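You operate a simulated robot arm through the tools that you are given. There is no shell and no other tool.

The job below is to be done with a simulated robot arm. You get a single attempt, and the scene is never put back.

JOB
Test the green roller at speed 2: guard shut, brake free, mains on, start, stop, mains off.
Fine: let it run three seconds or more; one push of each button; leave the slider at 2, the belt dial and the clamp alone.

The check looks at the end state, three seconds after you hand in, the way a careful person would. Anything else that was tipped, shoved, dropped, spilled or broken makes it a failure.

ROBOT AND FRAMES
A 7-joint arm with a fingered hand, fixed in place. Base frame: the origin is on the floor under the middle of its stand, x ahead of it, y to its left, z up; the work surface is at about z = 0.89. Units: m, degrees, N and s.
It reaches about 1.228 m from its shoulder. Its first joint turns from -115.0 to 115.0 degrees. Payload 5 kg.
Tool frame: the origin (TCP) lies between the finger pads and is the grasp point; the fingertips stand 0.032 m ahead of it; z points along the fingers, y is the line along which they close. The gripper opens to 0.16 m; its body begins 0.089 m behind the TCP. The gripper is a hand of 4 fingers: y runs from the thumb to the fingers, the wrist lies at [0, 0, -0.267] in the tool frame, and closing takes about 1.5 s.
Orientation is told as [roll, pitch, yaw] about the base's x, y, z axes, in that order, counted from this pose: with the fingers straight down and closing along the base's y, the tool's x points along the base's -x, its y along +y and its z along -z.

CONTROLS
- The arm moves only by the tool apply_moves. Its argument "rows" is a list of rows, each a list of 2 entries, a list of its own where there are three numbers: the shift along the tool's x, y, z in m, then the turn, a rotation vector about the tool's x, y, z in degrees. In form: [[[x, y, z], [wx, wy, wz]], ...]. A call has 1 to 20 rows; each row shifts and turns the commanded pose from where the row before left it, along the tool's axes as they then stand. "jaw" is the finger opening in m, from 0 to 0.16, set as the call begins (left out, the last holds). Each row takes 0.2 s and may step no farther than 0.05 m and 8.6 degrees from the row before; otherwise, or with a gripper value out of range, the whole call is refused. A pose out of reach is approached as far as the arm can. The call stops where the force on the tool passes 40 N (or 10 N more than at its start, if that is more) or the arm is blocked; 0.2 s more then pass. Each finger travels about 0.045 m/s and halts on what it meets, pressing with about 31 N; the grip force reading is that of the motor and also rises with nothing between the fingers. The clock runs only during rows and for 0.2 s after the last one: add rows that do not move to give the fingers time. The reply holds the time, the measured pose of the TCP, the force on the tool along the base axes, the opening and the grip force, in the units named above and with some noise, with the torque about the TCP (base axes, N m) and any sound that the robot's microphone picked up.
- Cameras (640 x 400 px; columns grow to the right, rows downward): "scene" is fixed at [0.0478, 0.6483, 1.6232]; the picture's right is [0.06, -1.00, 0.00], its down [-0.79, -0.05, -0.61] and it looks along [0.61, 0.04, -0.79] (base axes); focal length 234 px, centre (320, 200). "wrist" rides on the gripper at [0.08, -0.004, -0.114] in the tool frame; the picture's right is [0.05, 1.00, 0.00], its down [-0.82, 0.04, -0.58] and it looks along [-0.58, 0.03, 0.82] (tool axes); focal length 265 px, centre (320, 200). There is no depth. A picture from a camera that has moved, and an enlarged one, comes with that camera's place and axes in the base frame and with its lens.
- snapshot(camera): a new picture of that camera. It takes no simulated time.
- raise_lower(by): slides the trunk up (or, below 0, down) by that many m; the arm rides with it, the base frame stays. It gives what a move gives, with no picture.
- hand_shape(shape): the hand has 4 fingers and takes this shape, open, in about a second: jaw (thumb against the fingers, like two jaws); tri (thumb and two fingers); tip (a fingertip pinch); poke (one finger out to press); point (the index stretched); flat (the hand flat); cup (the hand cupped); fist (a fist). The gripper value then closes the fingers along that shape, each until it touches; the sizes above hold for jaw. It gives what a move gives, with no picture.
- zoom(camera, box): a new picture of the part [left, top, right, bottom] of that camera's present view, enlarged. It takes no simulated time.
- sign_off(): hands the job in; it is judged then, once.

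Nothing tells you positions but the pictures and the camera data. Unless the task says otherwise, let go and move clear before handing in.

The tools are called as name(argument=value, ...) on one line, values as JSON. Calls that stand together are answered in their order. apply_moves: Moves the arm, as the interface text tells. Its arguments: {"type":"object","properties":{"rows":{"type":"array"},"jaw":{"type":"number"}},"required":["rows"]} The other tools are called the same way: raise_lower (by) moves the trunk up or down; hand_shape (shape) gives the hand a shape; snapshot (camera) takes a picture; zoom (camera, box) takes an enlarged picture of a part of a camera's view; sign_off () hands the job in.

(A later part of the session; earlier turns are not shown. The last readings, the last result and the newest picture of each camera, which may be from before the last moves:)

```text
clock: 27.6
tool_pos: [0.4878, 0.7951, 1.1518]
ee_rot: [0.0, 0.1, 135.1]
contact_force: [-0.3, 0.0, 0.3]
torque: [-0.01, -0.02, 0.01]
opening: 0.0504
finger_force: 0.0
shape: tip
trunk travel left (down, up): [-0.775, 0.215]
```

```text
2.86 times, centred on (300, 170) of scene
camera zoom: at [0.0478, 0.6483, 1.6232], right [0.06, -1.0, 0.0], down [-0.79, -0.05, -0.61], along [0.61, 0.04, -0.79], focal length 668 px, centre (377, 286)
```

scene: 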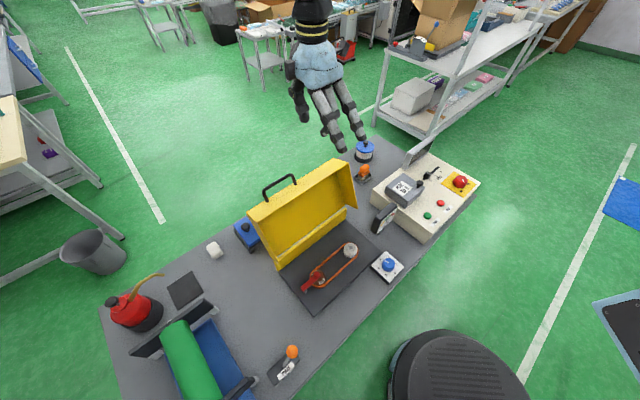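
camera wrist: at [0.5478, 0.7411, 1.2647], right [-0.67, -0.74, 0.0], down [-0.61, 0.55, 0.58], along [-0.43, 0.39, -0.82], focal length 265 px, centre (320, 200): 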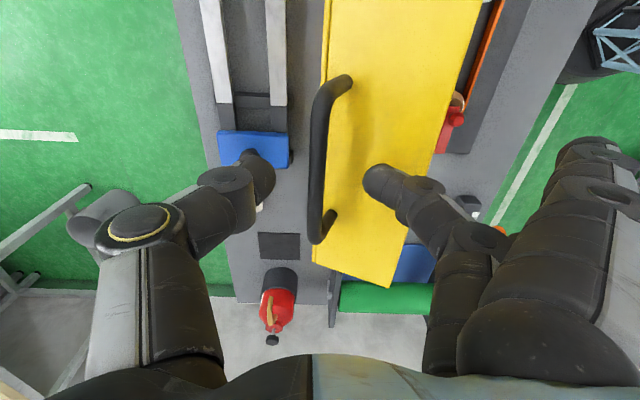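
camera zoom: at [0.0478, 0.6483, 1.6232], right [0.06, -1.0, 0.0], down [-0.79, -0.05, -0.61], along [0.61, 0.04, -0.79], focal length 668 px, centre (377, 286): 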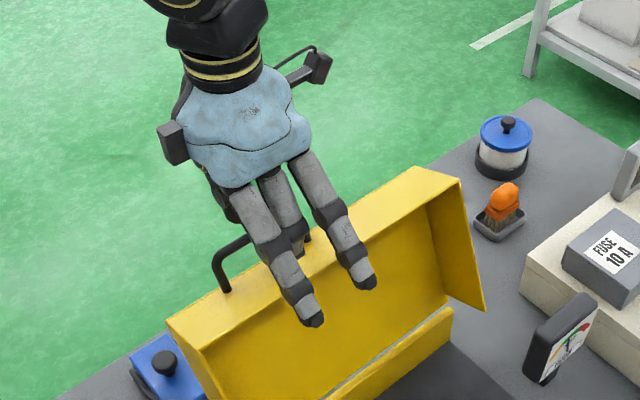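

The bar lies between the two tips but is still a bit deep. I'll go down 1 cm and close on it gently.

apply_moves(rows=[[[0, 0, 0.01], [0, 0, 0]], [[0, 0, 0], [0, 0, 0]]])

apply_moves(rows=[[[0, 0, 0], [0, 0, 0]], [[0, 0, 0], [0, 0, 0]], [[0, 0, 0], [0, 0, 0]], [[0, 0, 0], [0, 0, 0]], [[0, 0, 0], [0, 0, 0]]], jaw=0.012)

zoom(camera="wrist", box=[200, 50, 440, 280])

```text
clock: 28.2
tool_pos: [0.4882, 0.7956, 1.1422]
ee_rot: [0.1, 0.0, 135.0]
contact_force: [0.1, 1.2, -0.3]
torque: [0.06, 0.02, 0.0]
opening: 0.0503
finger_force: 0.1
shape: tip
trunk travel left (down, up): [-0.775, 0.215]
```

```text
clock: 29.4
tool_pos: [0.4873, 0.7957, 1.1415]
ee_rot: [0.0, 0.0, 135.0]
contact_force: [-0.1, -0.5, 0.2]
torque: [0.0, 0.01, 0.01]
opening: 0.0125
finger_force: 0.0
shape: tip
trunk travel left (down, up): [-0.775, 0.215]
```

```text
1.74 times, centred on (320, 165) of wrist
camera zoom: at [0.5485, 0.7414, 1.2551], right [-0.67, -0.74, 0.0], down [-0.61, 0.55, 0.58], along [-0.43, 0.39, -0.82], focal length 462 px, centre (320, 261)
```

zoom: 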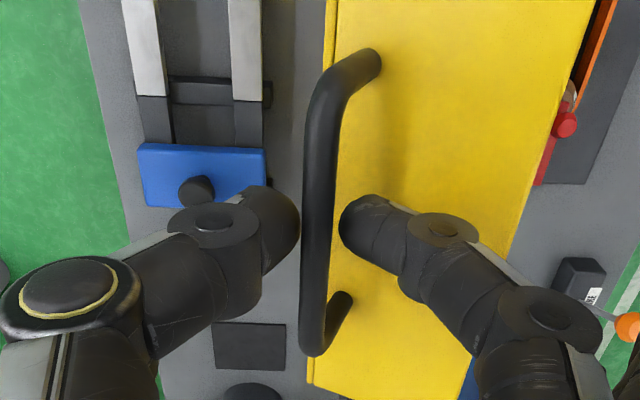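

The bar seems to sit right at the fingertips. I'll go down another centimetre for a more secure hold while watching the force.

apply_moves(rows=[[[0, 0, 0.005], [0, 0, 0]], [[0, 0, 0.005], [0, 0, 0]], [[0, 0, 0], [0, 0, 0]]])

zoom(camera="wrist", box=[200, 50, 440, 280])

zoom(camera="scene", box=[240, 110, 360, 220])

```text
clock: 30.2
tool_pos: [0.4872, 0.7946, 1.131]
ee_rot: [-0.1, 0.2, 135.0]
contact_force: [0.5, -0.3, -0.6]
torque: [0.0, -0.01, 0.01]
opening: 0.0126
finger_force: 0.0
shape: tip
trunk travel left (down, up): [-0.775, 0.215]
```

```text
1.74 times, centred on (320, 165) of wrist
camera zoom: at [0.5475, 0.7412, 1.2449], right [-0.67, -0.74, 0.0], down [-0.61, 0.55, 0.58], along [-0.43, 0.39, -0.82], focal length 462 px, centre (320, 261)
```

zoom: 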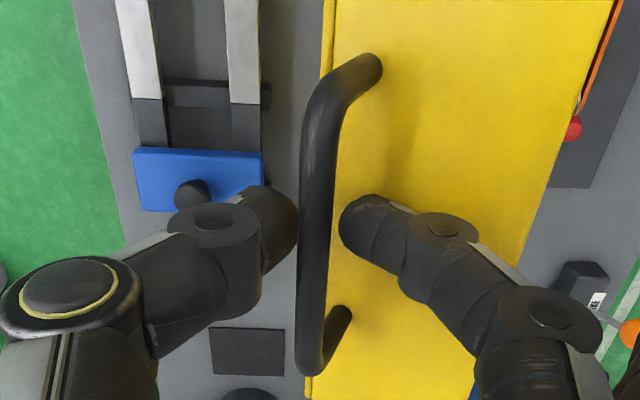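

```text
3.64 times, centred on (300, 165) of scene
camera zoom: at [0.0478, 0.6483, 1.6232], right [0.06, -1.0, 0.0], down [-0.79, -0.05, -0.61], along [0.61, 0.04, -0.79], focal length 851 px, centre (393, 327)
```

zoom: 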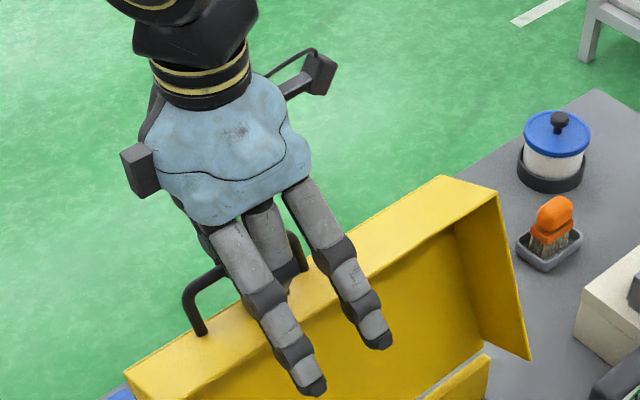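

The bar is well between the tips with no load. I'll start drawing the lid forward along its arc toward upright in small steps, watching the force.

apply_moves(rows=[[[0, 0.0122, -0.0028], [0, 0, 0]], [[0, 0.0121, -0.0028], [0, 0, 0]], [[0, 0.0099, -0.0013], [0, 0, 0]], [[0, 0.0099, -0.0013], [0, 0, 0]], [[0, 0.0099, -0.0005], [0, 0, 0]], [[0, 0.01, -0.0004], [0, 0, 0]]])

zoom(camera="wrist", box=[200, 50, 440, 280])

zoom(camera="scene", box=[220, 110, 380, 270])

```text
clock: 31.6
tool_pos: [0.4414, 0.7495, 1.1419]
ee_rot: [0.0, 0.0, 134.9]
contact_force: [0.2, 0.4, 0.3]
torque: [-0.02, 0.03, 0.01]
opening: 0.0123
finger_force: 0.1
shape: tip
trunk travel left (down, up): [-0.775, 0.215]
```

```text
1.74 times, centred on (320, 165) of wrist
camera zoom: at [0.502, 0.6953, 1.2552], right [-0.67, -0.74, 0.0], down [-0.61, 0.55, 0.58], along [-0.43, 0.39, -0.82], focal length 462 px, centre (320, 261)
```

zoom: 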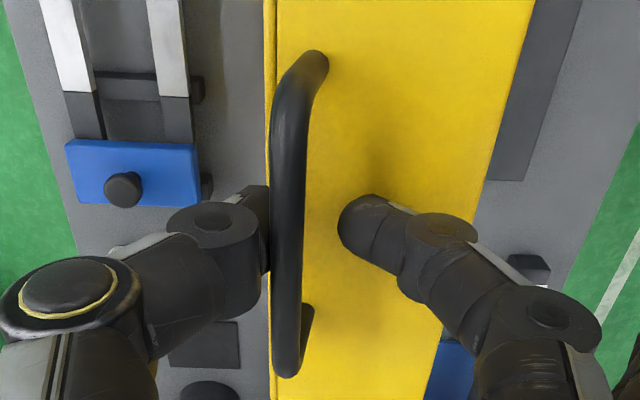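

```text
2.50 times, centred on (300, 190) of scene
camera zoom: at [0.0478, 0.6483, 1.6232], right [0.06, -1.0, 0.0], down [-0.79, -0.05, -0.61], along [0.61, 0.04, -0.79], focal length 585 px, centre (370, 225)
```

zoom: 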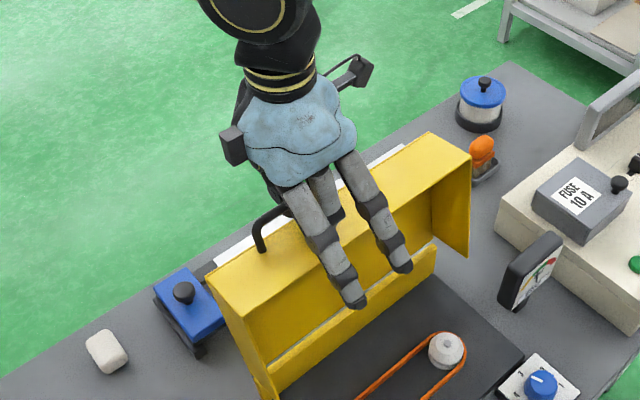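

The lid is following and the bar rests against the thumb. I'll continue past upright to about 60°.

apply_moves(rows=[[[0, 0.01, 0.0004], [0, 0, 0]], [[0, 0.0099, 0.0005], [0, 0, 0]], [[0, 0.0099, 0.0013], [0, 0, 0]], [[0, 0.0099, 0.0013], [0, 0, 0]], [[0, 0.0098, 0.0021], [0, 0, 0]], [[0, 0.0097, 0.0022], [0, 0, 0]], [[0, 0.0095, 0.003], [0, 0, 0]], [[0, 0.0095, 0.003], [0, 0, 0]]])

zoom(camera="wrist", box=[200, 50, 440, 280])

zoom(camera="scene", box=[220, 110, 380, 270])

```text
clock: 33.4
tool_pos: [0.3864, 0.6932, 1.1283]
ee_rot: [-0.1, 0.0, 135.1]
contact_force: [-1.5, -3.9, 10.6]
torque: [-0.04, -0.11, -0.02]
opening: 0.0112
finger_force: 0.0
shape: tip
trunk travel left (down, up): [-0.775, 0.215]
```

```text
1.74 times, centred on (320, 165) of wrist
camera zoom: at [0.4462, 0.6393, 1.2415], right [-0.67, -0.74, 0.0], down [-0.61, 0.55, 0.58], along [-0.43, 0.39, -0.82], focal length 462 px, centre (320, 261)
```

zoom: 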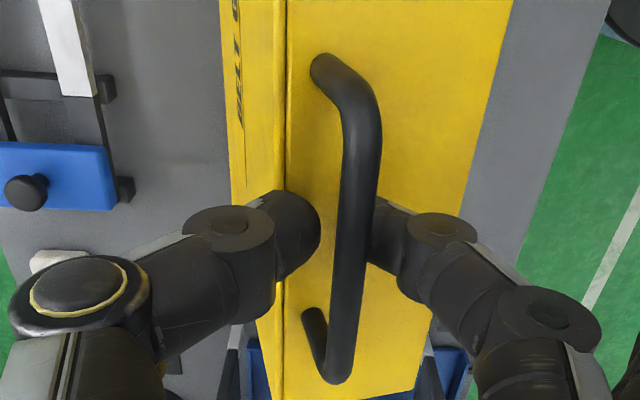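

```text
2.50 times, centred on (300, 190) of scene
camera zoom: at [0.0478, 0.6483, 1.6232], right [0.06, -1.0, 0.0], down [-0.79, -0.05, -0.61], along [0.61, 0.04, -0.79], focal length 585 px, centre (370, 225)
```

zoom: 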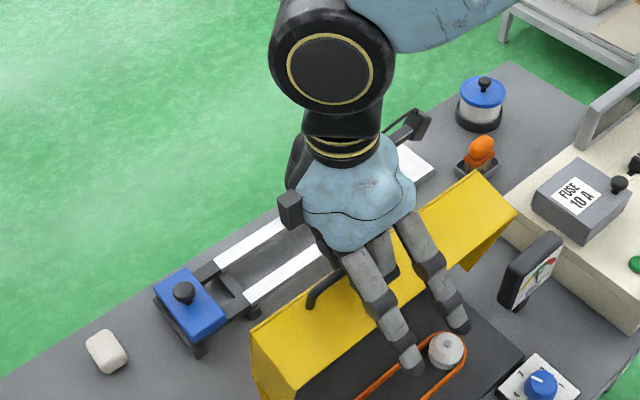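

The lid has tipped past upright and now rests on the front finger, with about 10 N pushing up, probably the tip touching the lip. I'll raise slightly and keep following the arc down.

apply_moves(rows=[[[0, 0, -0.008], [0, 0, 0]], [[0, 0.0092, 0.0038], [0, 0, 0]], [[0, 0.0092, 0.0038], [0, 0, 0]], [[0, 0.0089, 0.0046], [0, 0, 0]], [[0, 0.0088, 0.0046], [0, 0, 0]]])

zoom(camera="wrist", box=[200, 50, 440, 280])

zoom(camera="scene", box=[220, 130, 380, 290])

```text
clock: 34.6
tool_pos: [0.3602, 0.6682, 1.1187]
ee_rot: [0.0, 0.1, 135.0]
contact_force: [-0.4, -1.1, -0.4]
torque: [0.04, -0.03, 0.01]
opening: 0.012
finger_force: 0.1
shape: tip
trunk travel left (down, up): [-0.775, 0.215]
```

```text
1.74 times, centred on (320, 165) of wrist
camera zoom: at [0.4221, 0.6147, 1.2318], right [-0.67, -0.74, 0.0], down [-0.61, 0.55, 0.58], along [-0.43, 0.39, -0.82], focal length 462 px, centre (320, 261)
```

zoom: 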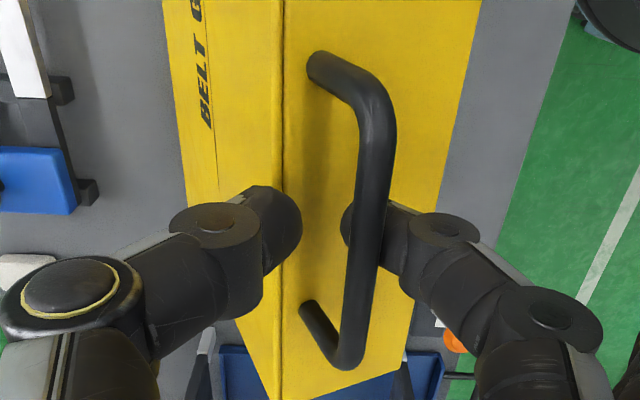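

```text
2.50 times, centred on (300, 210) of scene
camera zoom: at [0.0478, 0.6483, 1.6232], right [0.06, -1.0, 0.0], down [-0.79, -0.05, -0.61], along [0.61, 0.04, -0.79], focal length 585 px, centre (370, 175)
```

zoom: 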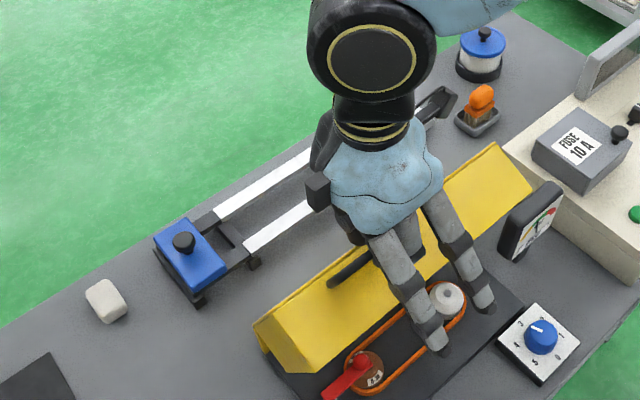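

The lid is at roughly 55–60° and still following gently. I'll carry on lowering it along the arc.

apply_moves(rows=[[[0, 0.0084, 0.0053], [0, 0, 0]], [[0, 0.0084, 0.0054], [0, 0, 0]], [[0, 0.0079, 0.0061], [0, 0, 0]], [[0, 0.0079, 0.0061], [0, 0, 0]], [[0, 0.0074, 0.0067], [0, 0, 0]], [[0, 0.0073, 0.0068], [0, 0, 0]]])

zoom(camera="wrist", box=[200, 50, 440, 280])

zoom(camera="scene", box=[220, 130, 380, 290])

```text
clock: 36.0
tool_pos: [0.327, 0.6366, 1.0832]
ee_rot: [0.0, 0.0, 135.1]
contact_force: [1.3, -2.0, 2.5]
torque: [0.44, -0.49, 0.0]
opening: 0.0132
finger_force: 0.0
shape: tip
trunk travel left (down, up): [-0.775, 0.215]
```

```text
1.74 times, centred on (320, 165) of wrist
camera zoom: at [0.3881, 0.5813, 1.196], right [-0.67, -0.74, 0.0], down [-0.61, 0.55, 0.58], along [-0.43, 0.39, -0.82], focal length 462 px, centre (320, 261)
```

zoom: 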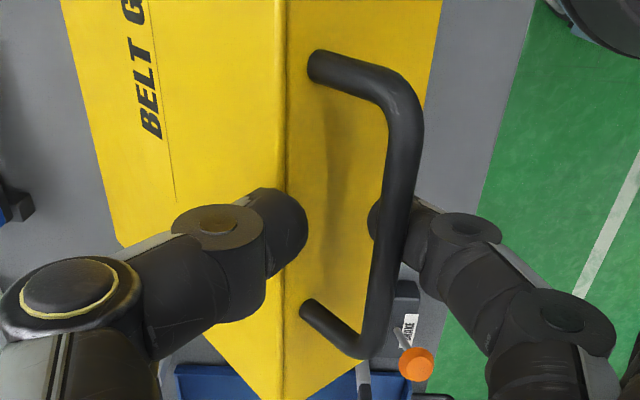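

```text
2.50 times, centred on (300, 210) of scene
camera zoom: at [0.0478, 0.6483, 1.6232], right [0.06, -1.0, 0.0], down [-0.79, -0.05, -0.61], along [0.61, 0.04, -0.79], focal length 585 px, centre (370, 175)
```

zoom: 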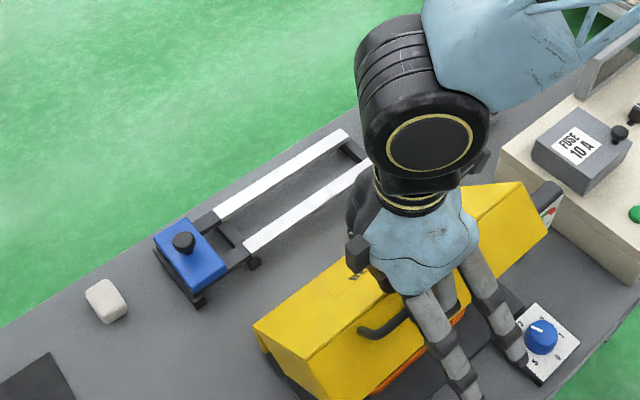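

The lid is around 45° and follows without much force. I'll continue down.

apply_moves(rows=[[[0, 0.0068, 0.0073], [0, 0, 0]], [[0, 0.0067, 0.0074], [0, 0, 0]], [[0, 0.0061, 0.0079], [0, 0, 0]], [[0, 0.0061, 0.0079], [0, 0, 0]], [[0, 0.0054, 0.0084], [0, 0, 0]], [[0, 0.0053, 0.0084], [0, 0, 0]]])

zoom(camera="wrist", box=[200, 50, 440, 280])

zoom(camera="scene", box=[220, 170, 420, 340])

```text
clock: 37.4
tool_pos: [0.3041, 0.6103, 1.0365]
ee_rot: [-0.1, 0.0, 135.1]
contact_force: [1.8, 14.7, 11.7]
torque: [3.06, -2.72, 0.08]
opening: 0.0167
finger_force: 31.3
shape: tip
trunk travel left (down, up): [-0.775, 0.215]
```

```text
1.74 times, centred on (320, 165) of wrist
camera zoom: at [0.3634, 0.5562, 1.1496], right [-0.67, -0.74, 0.0], down [-0.61, 0.54, 0.58], along [-0.43, 0.39, -0.82], focal length 462 px, centre (320, 261)
```

zoom: 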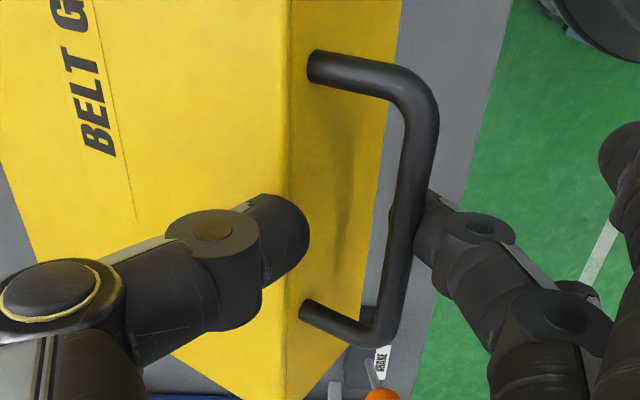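

```text
2.35 times, centred on (320, 255) of scene
camera zoom: at [0.0478, 0.6483, 1.6232], right [0.06, -1.0, 0.0], down [-0.79, -0.05, -0.61], along [0.61, 0.04, -0.79], focal length 550 px, centre (320, 71)
```

zoom: 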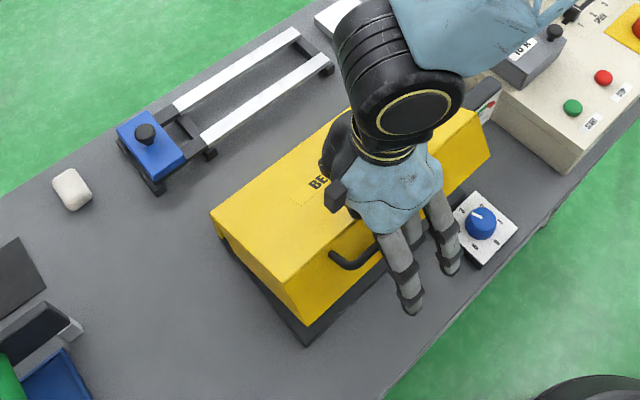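

The thumb and finger are now wedged around the lid's front edge at about 25° with some grip load. I'll open the fingers a little to relieve it and let the lid settle.

apply_moves(rows=[[[0, 0, 0], [0, 0, 0]], [[0, 0, 0], [0, 0, 0]], [[0, 0, 0], [0, 0, 0]]], jaw=0.03)

zoom(camera="wrist", box=[200, 50, 440, 280])

zoom(camera="scene", box=[220, 170, 420, 340])

```text
clock: 38.2
tool_pos: [0.3025, 0.6077, 1.0355]
ee_rot: [-0.1, 0.1, 135.0]
contact_force: [-5.9, -4.9, 5.7]
torque: [0.61, -0.53, -0.07]
opening: 0.0364
finger_force: 30.5
shape: tip
trunk travel left (down, up): [-0.775, 0.215]
```

```text
1.74 times, centred on (320, 165) of wrist
camera zoom: at [0.363, 0.5534, 1.1496], right [-0.67, -0.74, 0.0], down [-0.61, 0.55, 0.58], along [-0.43, 0.39, -0.82], focal length 462 px, centre (320, 261)
```

zoom: 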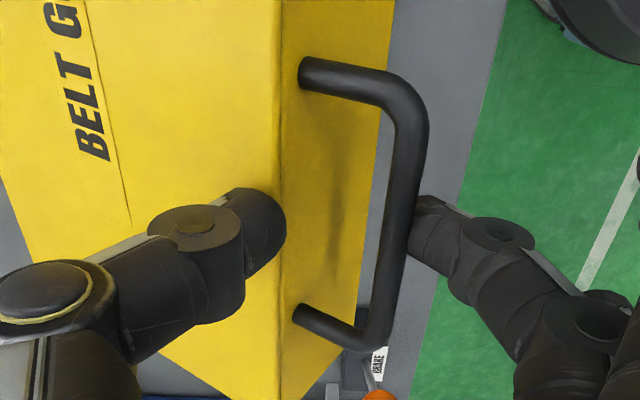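

```text
2.35 times, centred on (320, 255) of scene
camera zoom: at [0.0478, 0.6483, 1.6232], right [0.06, -1.0, 0.0], down [-0.79, -0.05, -0.61], along [0.61, 0.04, -0.79], focal length 550 px, centre (320, 71)
```

zoom: 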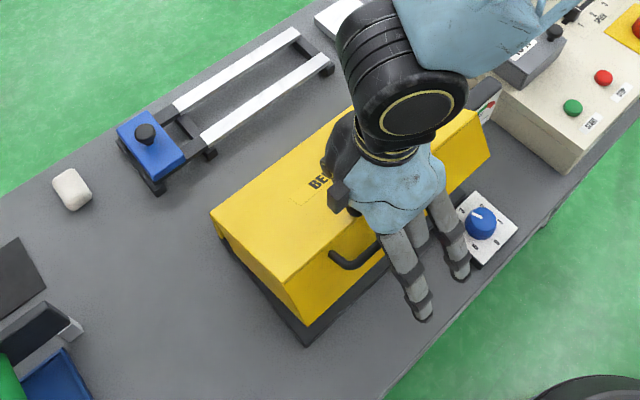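

The fingers are straddling the handle's width. I'll open further so the lid can drop the last bit, then lift clear.

apply_moves(rows=[[[0, 0, 0], [0, 0, 0]], [[0, 0, 0], [0, 0, 0]], [[0, 0, 0], [0, 0, 0]], [[0, 0, 0], [0, 0, 0]]], jaw=0.07)

zoom(camera="wrist", box=[200, 50, 440, 280])

zoom(camera="scene", box=[220, 170, 420, 340])

```text
clock: 39.2
tool_pos: [0.3042, 0.6077, 1.0357]
ee_rot: [0.0, 0.0, 135.0]
contact_force: [0.5, -0.2, -0.7]
torque: [-0.04, -0.04, 0.0]
opening: 0.0701
finger_force: 0.1
shape: tip
trunk travel left (down, up): [-0.775, 0.215]
```

```text
1.74 times, centred on (320, 165) of wrist
camera zoom: at [0.3638, 0.5546, 1.149], right [-0.67, -0.74, 0.0], down [-0.61, 0.55, 0.58], along [-0.43, 0.39, -0.82], focal length 462 px, centre (320, 261)
```

zoom: 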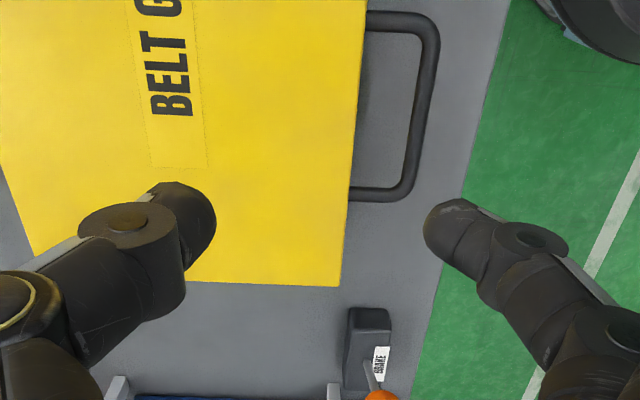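

```text
2.35 times, centred on (320, 255) of scene
camera zoom: at [0.0478, 0.6483, 1.6232], right [0.06, -1.0, 0.0], down [-0.79, -0.05, -0.61], along [0.61, 0.04, -0.79], focal length 550 px, centre (320, 71)
```

zoom: 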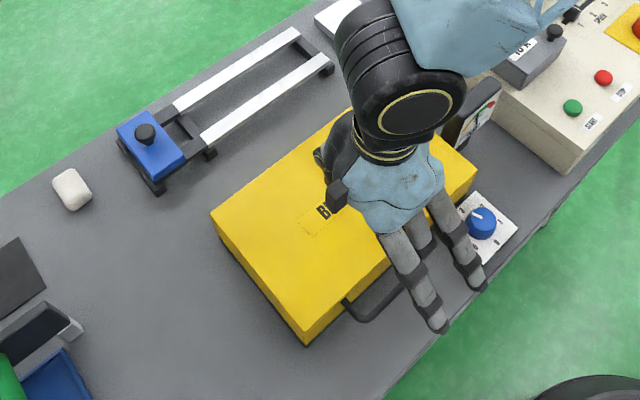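

The lid has dropped and looks fully closed. I'll lift clear and move toward the brake, near (0.10, 0.72), to view it up close.

apply_moves(rows=[[[0, 0, -0.03], [0, 0, 0]], [[0, 0, -0.03], [0, 0, 0]], [[0, 0, -0.02], [0, 0, 0]], [[-0.0383, 0.02, 0.005], [0, 0, 0]], [[-0.0383, 0.02, 0.005], [0, 0, 0]], [[-0.0383, 0.02, 0.005], [0, 0, 0]]], jaw=0.12)

snapshot(camera="wrist")

snapshot(camera="scene")

```text
clock: 40.6
tool_pos: [0.1765, 0.6476, 1.1012]
ee_rot: [0.0, 0.1, 135.0]
contact_force: [-0.3, 0.4, -0.1]
torque: [-0.04, -0.02, 0.0]
opening: 0.1196
finger_force: 0.1
shape: tip
trunk travel left (down, up): [-0.775, 0.215]
```

```text
taken
camera wrist: at [0.2372, 0.5954, 1.2137], right [-0.67, -0.74, 0.0], down [-0.61, 0.55, 0.58], along [-0.43, 0.39, -0.82], focal length 265 px, centre (320, 200)
```

wrist: 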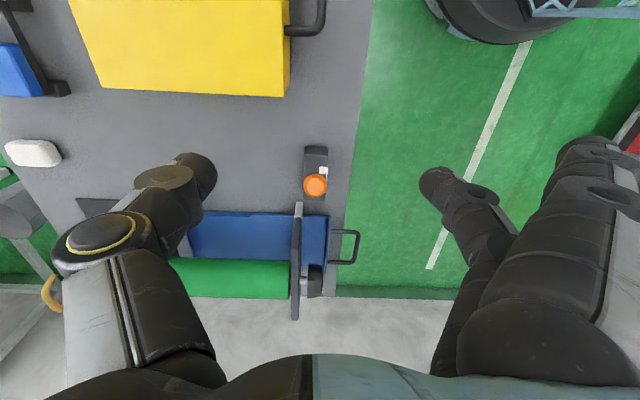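

```text
taken
```

scene: 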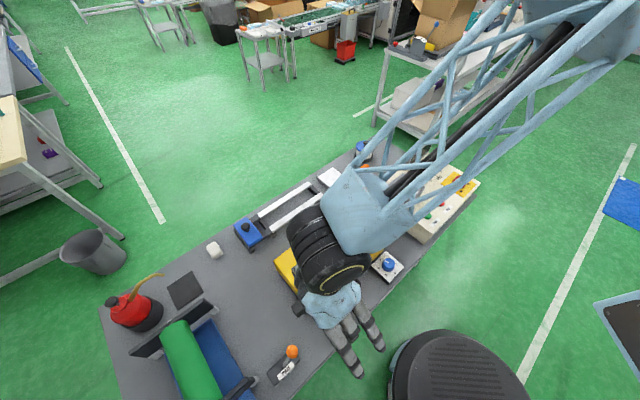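

zoom(camera="wrist", box=[240, 130, 400, 310])

zoom(camera="wrist", box=[50, 0, 350, 130])

zoom(camera="scene", box=[200, 300, 340, 400])

```text
2.22 times, centred on (320, 220) of wrist
camera zoom: at [0.2372, 0.5954, 1.2137], right [-0.67, -0.74, 0.0], down [-0.61, 0.55, 0.58], along [-0.43, 0.39, -0.82], focal length 590 px, centre (320, 156)
```

zoom: 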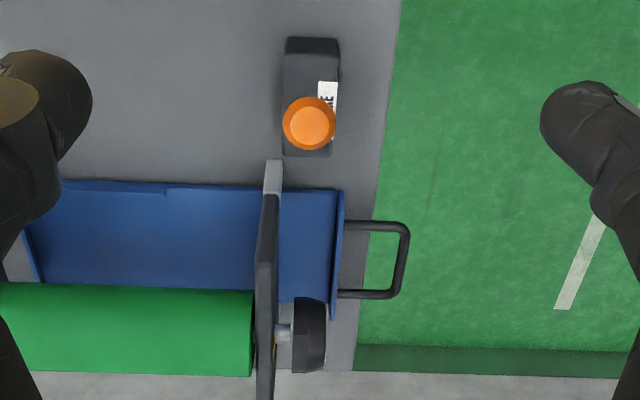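

```text
2.13 times, centred on (200, 65) of wrist
camera zoom: at [0.2372, 0.5954, 1.2137], right [-0.67, -0.74, 0.0], down [-0.61, 0.55, 0.58], along [-0.43, 0.39, -0.82], focal length 566 px, centre (576, 488)
```

zoom: 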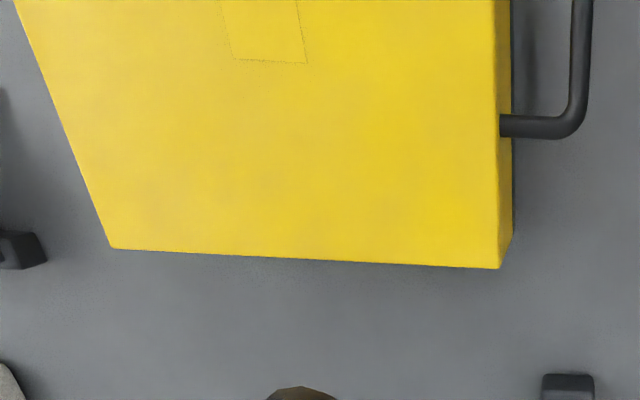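

```text
4.00 times, centred on (270, 350) of scene
camera zoom: at [0.0478, 0.6483, 1.6232], right [0.06, -1.0, 0.0], down [-0.79, -0.05, -0.61], along [0.61, 0.04, -0.79], focal length 936 px, centre (520, -400)
```

zoom: 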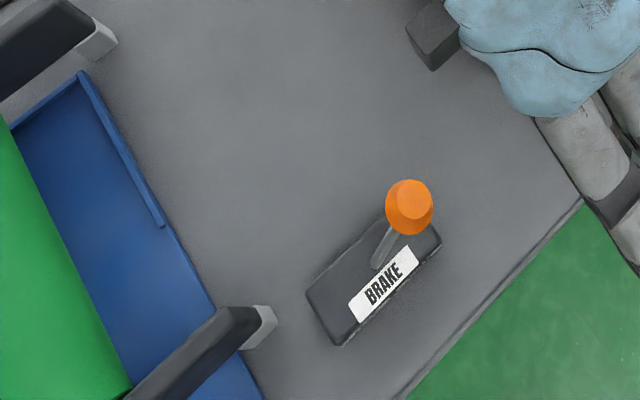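

The brake ball is at about U −0.438, V 0.585, z 0.92, leaning to HOLD; FREE is toward the roller. I'll take the poke shape and set the thumb tip down beside the ball on its console side.

hand_shape(shape="poke")

apply_moves(rows=[[[-0.022, 0.0106, 0], [0, 0, 0]], [[0, 0, 0.035], [0, 0, 0]], [[0, 0, 0.035], [0, 0, 0]], [[0, 0, 0.03], [0, 0, 0]], [[0, 0, 0.03], [0, 0, 0]], [[0, 0, 0.02], [0, 0, 0]]])

snapshot(camera="wrist")

zoom(camera="scene", box=[200, 250, 400, 400])

```text
clock: 41.5
tool_pos: [0.1781, 0.6474, 1.1015]
ee_rot: [0.0, 0.0, 135.0]
contact_force: [-0.7, 0.4, -0.1]
torque: [-0.03, 0.01, 0.01]
opening: 0.0002
finger_force: 0.1
shape: poke
trunk travel left (down, up): [-0.775, 0.215]
```

```text
clock: 42.9
tool_pos: [0.1557, 0.6577, 0.9501]
ee_rot: [0.0, 0.0, 135.2]
contact_force: [-0.6, 0.1, -0.6]
torque: [0.0, -0.02, -0.03]
opening: 0.0
finger_force: 0.0
shape: poke
trunk travel left (down, up): [-0.775, 0.215]
```

```text
taken
camera wrist: at [0.2158, 0.6041, 1.0627], right [-0.67, -0.74, 0.0], down [-0.61, 0.55, 0.58], along [-0.43, 0.39, -0.82], focal length 265 px, centre (320, 200)
```

wrist: 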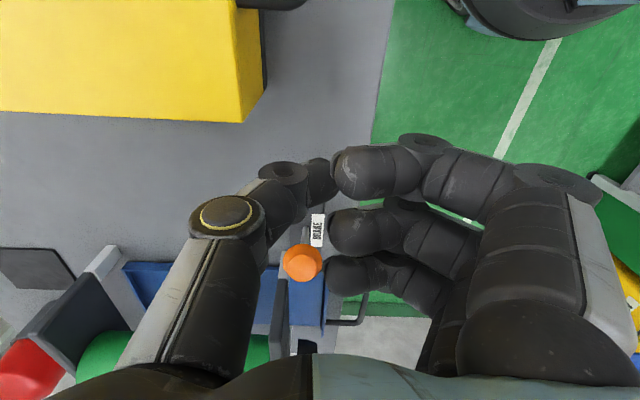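

```text
2.67 times, centred on (300, 325) of scene
camera zoom: at [0.0478, 0.6483, 1.6232], right [0.06, -1.0, 0.0], down [-0.79, -0.05, -0.61], along [0.61, 0.04, -0.79], focal length 624 px, centre (373, -133)
```

zoom: 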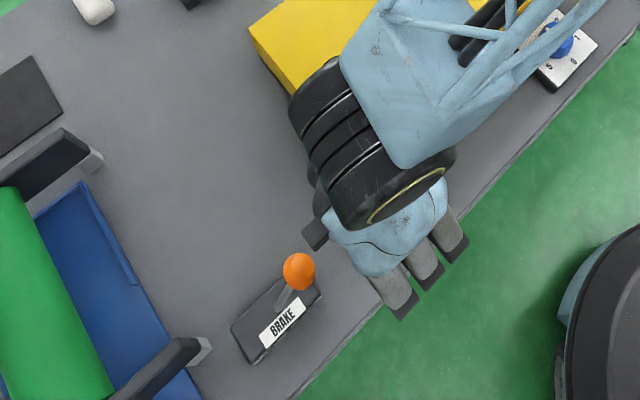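

The thumb tip is beside the ball at the right height, and the folded fingers sit above it. I'll push toward FREE in small steps.

apply_moves(rows=[[[-0.02, 0, 0], [0, 0, 0]], [[-0.02, 0, 0], [0, 0, 0]], [[-0.012, 0, 0], [0, 0, 0]], [[-0.012, 0, 0], [0, 0, 0]], [[-0.012, 0, 0], [0, 0, 0]], [[-0.012, 0, 0], [0, 0, 0]]])

snapshot(camera="wrist")

zoom(camera="scene", box=[200, 280, 360, 400])

```text
clock: 44.3
tool_pos: [0.0914, 0.7196, 0.9514]
ee_rot: [0.0, 0.0, 135.1]
contact_force: [0.5, 0.1, 0.3]
torque: [-0.03, 0.01, -0.01]
opening: 0.0
finger_force: 0.1
shape: poke
trunk travel left (down, up): [-0.775, 0.215]
```

```text
taken
camera wrist: at [0.1528, 0.665, 1.0645], right [-0.67, -0.74, 0.0], down [-0.61, 0.55, 0.58], along [-0.43, 0.39, -0.82], focal length 265 px, centre (320, 200)
```

wrist: 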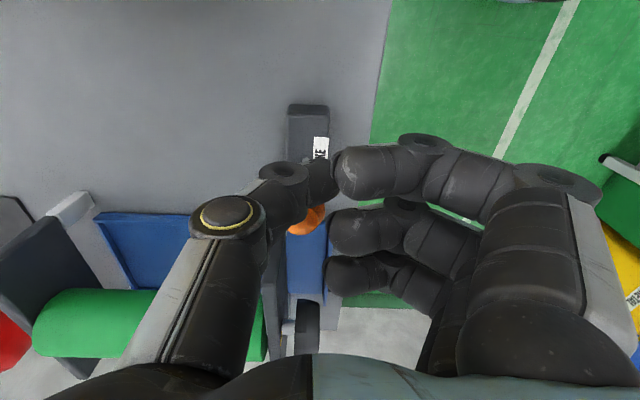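

```text
3.33 times, centred on (280, 340) of scene
camera zoom: at [0.0478, 0.6483, 1.6232], right [0.06, -1.0, 0.0], down [-0.79, -0.05, -0.61], along [0.61, 0.04, -0.79], focal length 780 px, centre (453, -267)
```

zoom: 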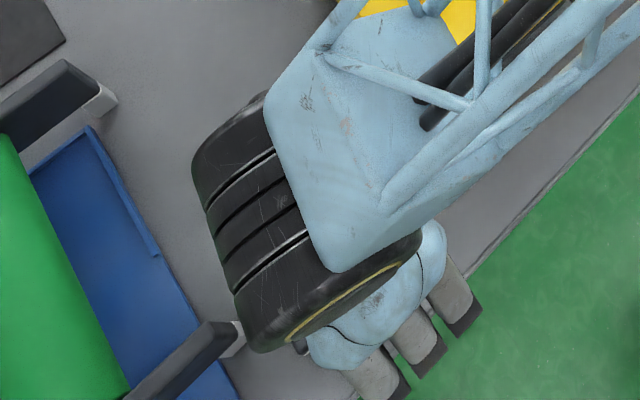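

The lever is moving with almost no resistance and is about upright. I'll continue pushing to the FREE side.

apply_moves(rows=[[[-0.01, 0, 0], [0, 0, 0]], [[-0.01, 0, 0], [0, 0, 0]], [[-0.01, 0, 0], [0, 0, 0]], [[-0.008, 0, 0], [0, 0, 0]]])

snapshot(camera="wrist")

```text
clock: 45.3
tool_pos: [0.0655, 0.745, 0.9511]
ee_rot: [0.0, -0.1, 135.1]
contact_force: [0.5, 0.4, -0.4]
torque: [0.01, -0.03, -0.02]
opening: 0.0
finger_force: 0.0
shape: poke
trunk travel left (down, up): [-0.775, 0.215]
```

```text
taken
camera wrist: at [0.1263, 0.6918, 1.0633], right [-0.67, -0.74, 0.0], down [-0.61, 0.55, 0.58], along [-0.43, 0.39, -0.82], focal length 265 px, centre (320, 200)
```

wrist: 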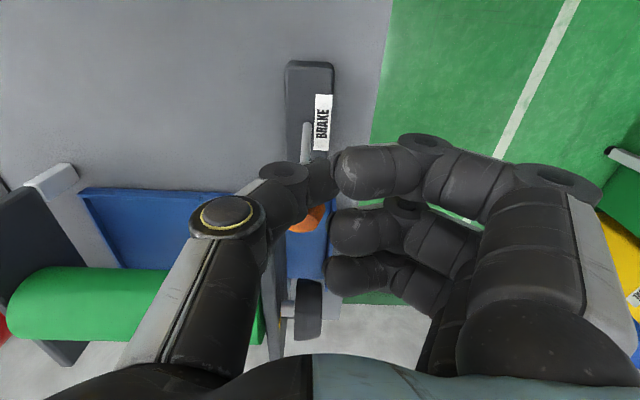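

The stem now leans toward the roller side. I'll push a few millimetres more to find its end stop.

apply_moves(rows=[[[-0.006, 0, 0], [0, 0, 0]], [[-0.006, 0, 0], [0, 0, 0]]])

zoom(camera="wrist", box=[220, 40, 420, 260])

```text
clock: 45.9
tool_pos: [0.0585, 0.7524, 0.9507]
ee_rot: [0.0, 0.0, 135.1]
contact_force: [-0.7, 0.4, 0.0]
torque: [-0.02, -0.03, 0.03]
opening: 0.0001
finger_force: 0.1
shape: poke
trunk travel left (down, up): [-0.775, 0.215]
```

```text
1.82 times, centred on (320, 150) of wrist
camera zoom: at [0.1183, 0.6992, 1.0636], right [-0.67, -0.74, 0.0], down [-0.61, 0.55, 0.58], along [-0.43, 0.39, -0.82], focal length 483 px, centre (320, 291)
```

zoom: 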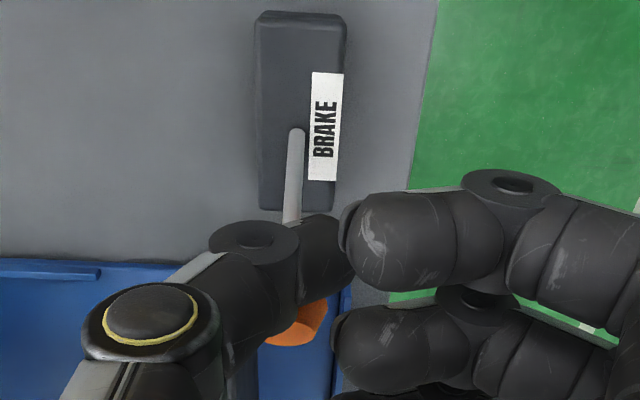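

The ball now leans well toward the roller side with no resistance. I'll back off and look at where it rests.

apply_moves(rows=[[[0.03, 0, 0], [0, 0, 0]], [[0.04, 0, -0.02], [0, 0, 0]], [[0.03, 0, -0.035], [0, 0, 0]], [[0.03, 0, -0.035], [0, 0, 0]], [[0, 0, -0.03], [0, 0, 0]]])

snapshot(camera="wrist")

zoom(camera="scene", box=[200, 300, 340, 400])

```text
clock: 47.1
tool_pos: [0.1504, 0.6599, 1.0727]
ee_rot: [0.0, -0.1, 135.0]
contact_force: [-0.3, -0.6, 1.2]
torque: [0.0, -0.02, 0.02]
opening: 0.0
finger_force: 0.0
shape: poke
trunk travel left (down, up): [-0.775, 0.215]
```

```text
taken
camera wrist: at [0.2107, 0.6063, 1.1846], right [-0.67, -0.74, 0.0], down [-0.61, 0.55, 0.58], along [-0.43, 0.39, -0.82], focal length 265 px, centre (320, 200)
```

wrist: 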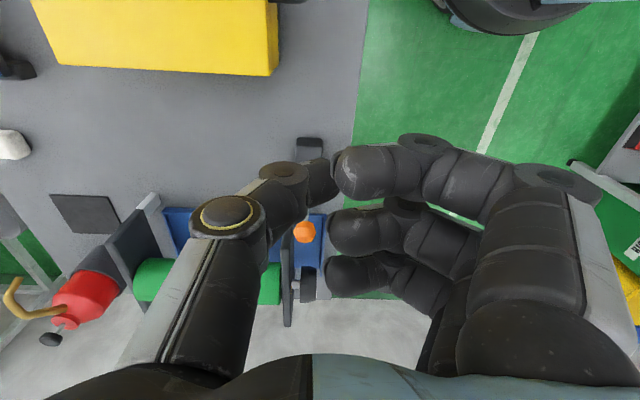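

```text
4.00 times, centred on (270, 350) of scene
camera zoom: at [0.0478, 0.6483, 1.6232], right [0.06, -1.0, 0.0], down [-0.79, -0.05, -0.61], along [0.61, 0.04, -0.79], focal length 936 px, centre (520, -400)
```

zoom: 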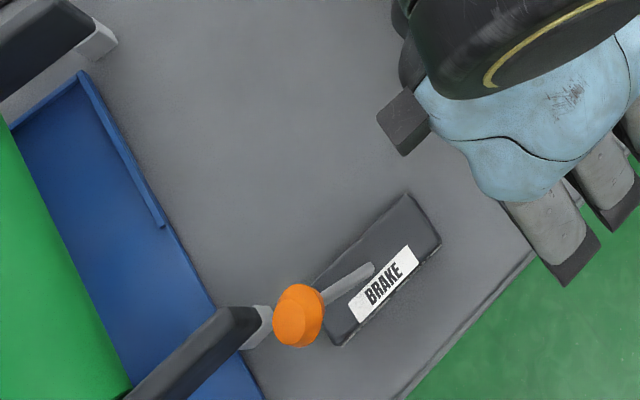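

The brake now rests on the FREE side (ball at U −0.52, mirrored from where it was). Next I'll carry the hand, turned to yaw 90°, over to the console for the speed slider.

apply_moves(rows=[[[0, 0, -0.02], [0, 0, 7.5]], [[0, 0, -0.02], [0, 0, 7.5]], [[0, 0, -0.02], [0, 0, 7.5]], [[0, 0, -0.02], [0, 0, 7.5]], [[0, 0, -0.02], [0, 0, 7.5]], [[0, 0, -0.02], [0, 0, 7.5]]])

apply_moves(rows=[[[0.0268, -0.0389, 0], [0, 0, 0]], [[0.0268, -0.0389, 0], [0, 0, 0]], [[0.0268, -0.0389, 0], [0, 0, 0]], [[0.0268, -0.0389, 0], [0, 0, 0]], [[0.0268, -0.0389, 0], [0, 0, 0]], [[0.0268, -0.0389, 0], [0, 0, 0]], [[0.0268, -0.0389, 0], [0, 0, 0]], [[0.0268, -0.0389, 0], [0, 0, 0]], [[0.0268, -0.0389, 0], [0, 0, 0]], [[0.0268, -0.0389, 0], [0, 0, 0]], [[0.0268, -0.0389, 0], [0, 0, 0]], [[0.0268, -0.0389, 0], [0, 0, 0]], [[0.0268, -0.0389, 0], [0, 0, 0]], [[0.0268, -0.0389, 0], [0, 0, 0]], [[0.0268, -0.0389, 0], [0, 0, 0]]])

snapshot(camera="wrist")

snapshot(camera="scene")

```text
clock: 48.5
tool_pos: [0.1502, 0.6615, 1.1912]
ee_rot: [0.0, 0.0, 89.9]
contact_force: [0.3, -1.0, 0.8]
torque: [0.03, -0.03, 0.0]
opening: 0.0
finger_force: 0.2
shape: poke
trunk travel left (down, up): [-0.775, 0.215]
```

```text
clock: 51.7
tool_pos: [0.7336, 0.2604, 1.1918]
ee_rot: [0.1, 0.0, 90.1]
contact_force: [0.0, -0.5, 0.6]
torque: [0.01, 0.04, 0.0]
opening: 0.0
finger_force: 0.1
shape: poke
trunk travel left (down, up): [-0.775, 0.215]
```

```text
taken
camera wrist: at [0.7381, 0.1797, 1.3046], right [-1.0, -0.05, 0.0], down [-0.04, 0.82, 0.58], along [-0.03, 0.58, -0.82], focal length 265 px, centre (320, 200)
```

wrist: 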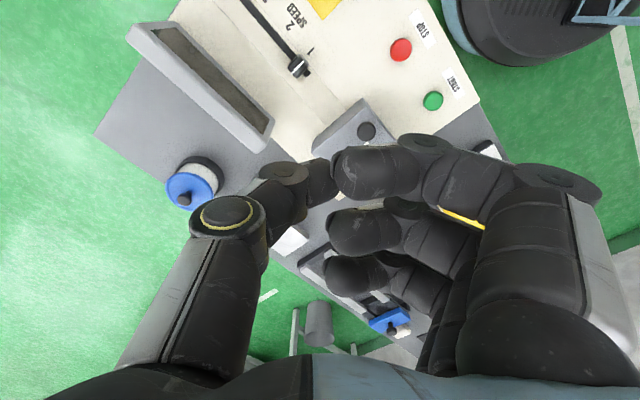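

```text
taken
```

scene: 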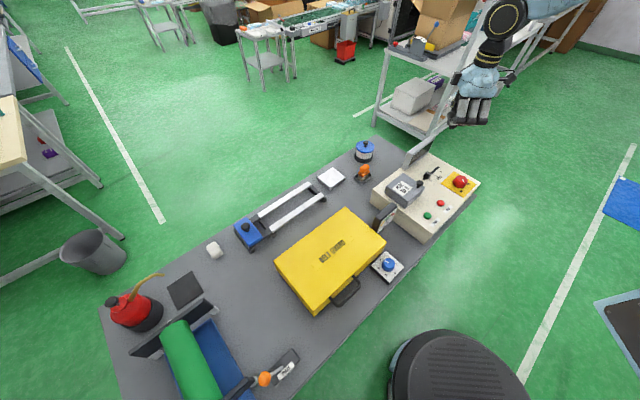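

The guard looks shut and the brake lies on the FREE side. I'll check the guard and the slider in detail.

zoom(camera="scene", box=[260, 195, 410, 325])

zoom(camera="wrist", box=[200, 0, 480, 180])

zoom(camera="scene", box=[380, 140, 480, 225])

```text
3.08 times, centred on (335, 260) of scene
camera zoom: at [0.0478, 0.6483, 1.6232], right [0.06, -1.0, 0.0], down [-0.79, -0.05, -0.61], along [0.61, 0.04, -0.79], focal length 720 px, centre (274, 15)
```

zoom: 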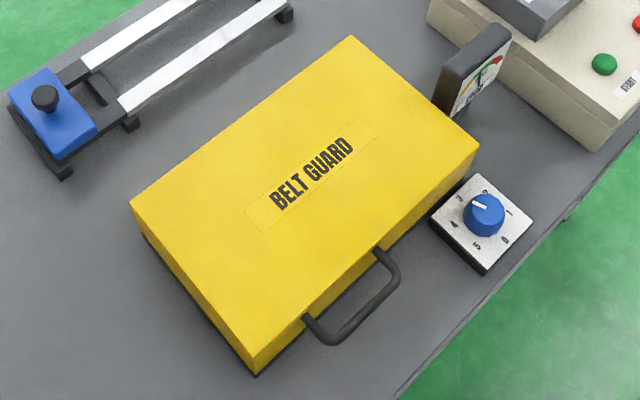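

```text
2.22 times, centred on (340, 90) of wrist
camera zoom: at [0.7381, 0.1797, 1.3046], right [-1.0, -0.05, 0.0], down [-0.04, 0.82, 0.58], along [-0.03, 0.58, -0.82], focal length 590 px, centre (276, 444)
```

zoom: 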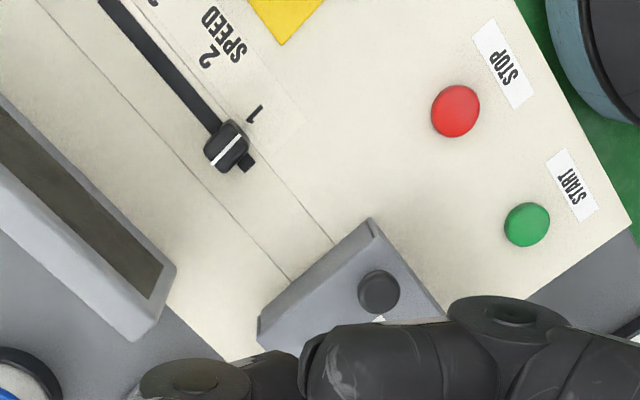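

```text
4.71 times, centred on (430, 182) of scene
camera zoom: at [0.0478, 0.6483, 1.6232], right [0.06, -1.0, 0.0], down [-0.79, -0.05, -0.61], along [0.61, 0.04, -0.79], focal length 1101 px, centre (-198, 282)
```

zoom: 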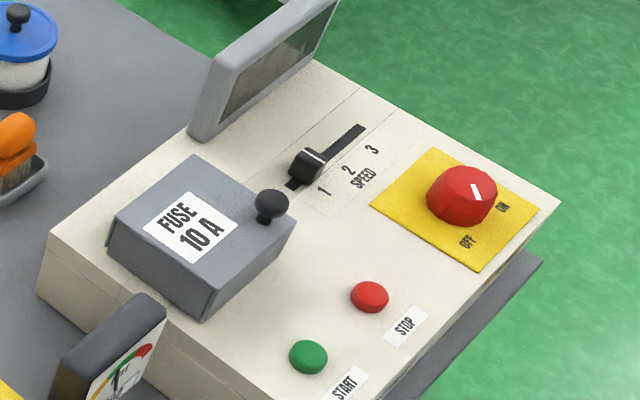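

The guard is fully shut. For the slider, yaw 135° keeps the thumb clear of both the fuse box and the display, so I'll turn back and come down just left of the slider knob.

apply_moves(rows=[[[0, 0, 0], [0, 0, -7.5]], [[0, 0, 0], [0, 0, -7.5]], [[0, 0, 0], [0, 0, -7.5]], [[0, 0, 0], [0, 0, -7.5]], [[0, 0, 0], [0, 0, -7.5]], [[0, 0, 0], [0, 0, -7.5]], [[0.0023, 0.0139, 0], [0, 0, 0]], [[0, 0, 0.04], [0, 0, 0]], [[0, 0, 0.04], [0, 0, 0]], [[0, 0, 0.04], [0, 0, 0]], [[0, 0, 0.04], [0, 0, 0]], [[0, 0, 0.03], [0, 0, 0]]])

snapshot(camera="wrist")

zoom(camera="scene", box=[360, 100, 500, 230])

```text
clock: 54.3
tool_pos: [0.7257, 0.2475, 0.9995]
ee_rot: [-0.1, 0.0, 135.1]
contact_force: [0.3, 0.6, -0.3]
torque: [-0.01, -0.02, -0.02]
opening: 0.0
finger_force: 0.1
shape: poke
trunk travel left (down, up): [-0.775, 0.215]
```

```text
taken
camera wrist: at [0.7869, 0.1937, 1.1128], right [-0.67, -0.74, 0.0], down [-0.61, 0.55, 0.58], along [-0.43, 0.39, -0.82], focal length 265 px, centre (320, 200)
```

wrist: 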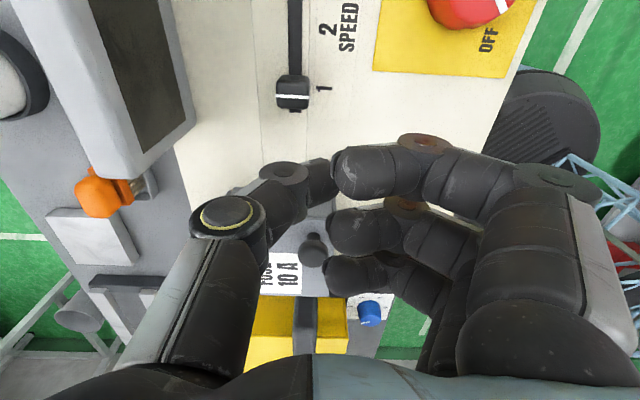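

```text
3.08 times, centred on (430, 165) of scene
camera zoom: at [0.0478, 0.6483, 1.6232], right [0.06, -1.0, 0.0], down [-0.79, -0.05, -0.61], along [0.61, 0.04, -0.79], focal length 720 px, centre (-18, 308)
```

zoom: 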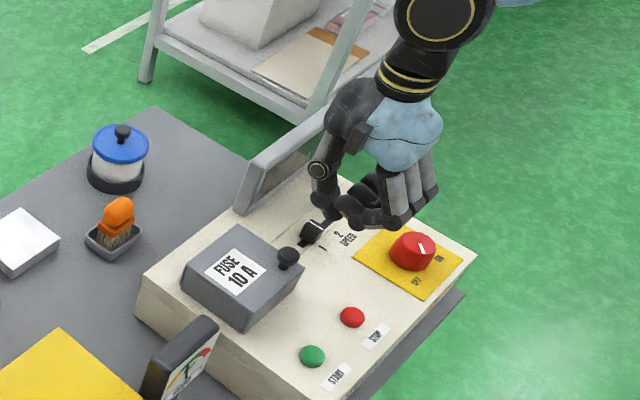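

I'll zoom tightly to see exactly where the thumb tip is relative to the slider.

zoom(camera="scene", box=[415, 125, 475, 185])

zoom(camera="wrist", box=[240, 60, 400, 230])

```text
6.67 times, centred on (445, 155) of scene
camera zoom: at [0.0478, 0.6483, 1.6232], right [0.06, -1.0, 0.0], down [-0.79, -0.05, -0.61], along [0.61, 0.04, -0.79], focal length 1560 px, centre (-513, 500)
```

zoom: 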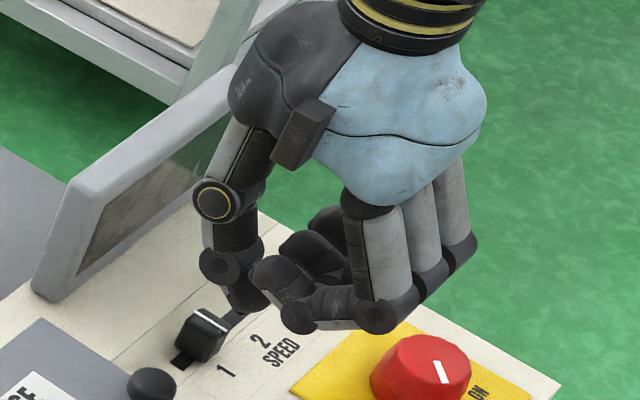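

```text
2.35 times, centred on (320, 145) of wrist
camera zoom: at [0.7869, 0.1937, 1.1128], right [-0.67, -0.74, 0.0], down [-0.61, 0.55, 0.58], along [-0.43, 0.39, -0.82], focal length 624 px, centre (320, 329)
```

zoom: 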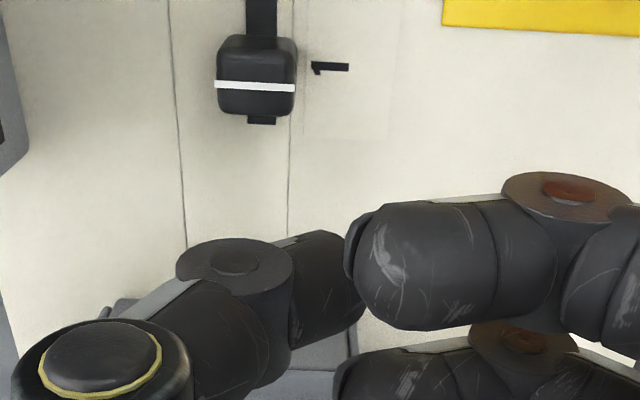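

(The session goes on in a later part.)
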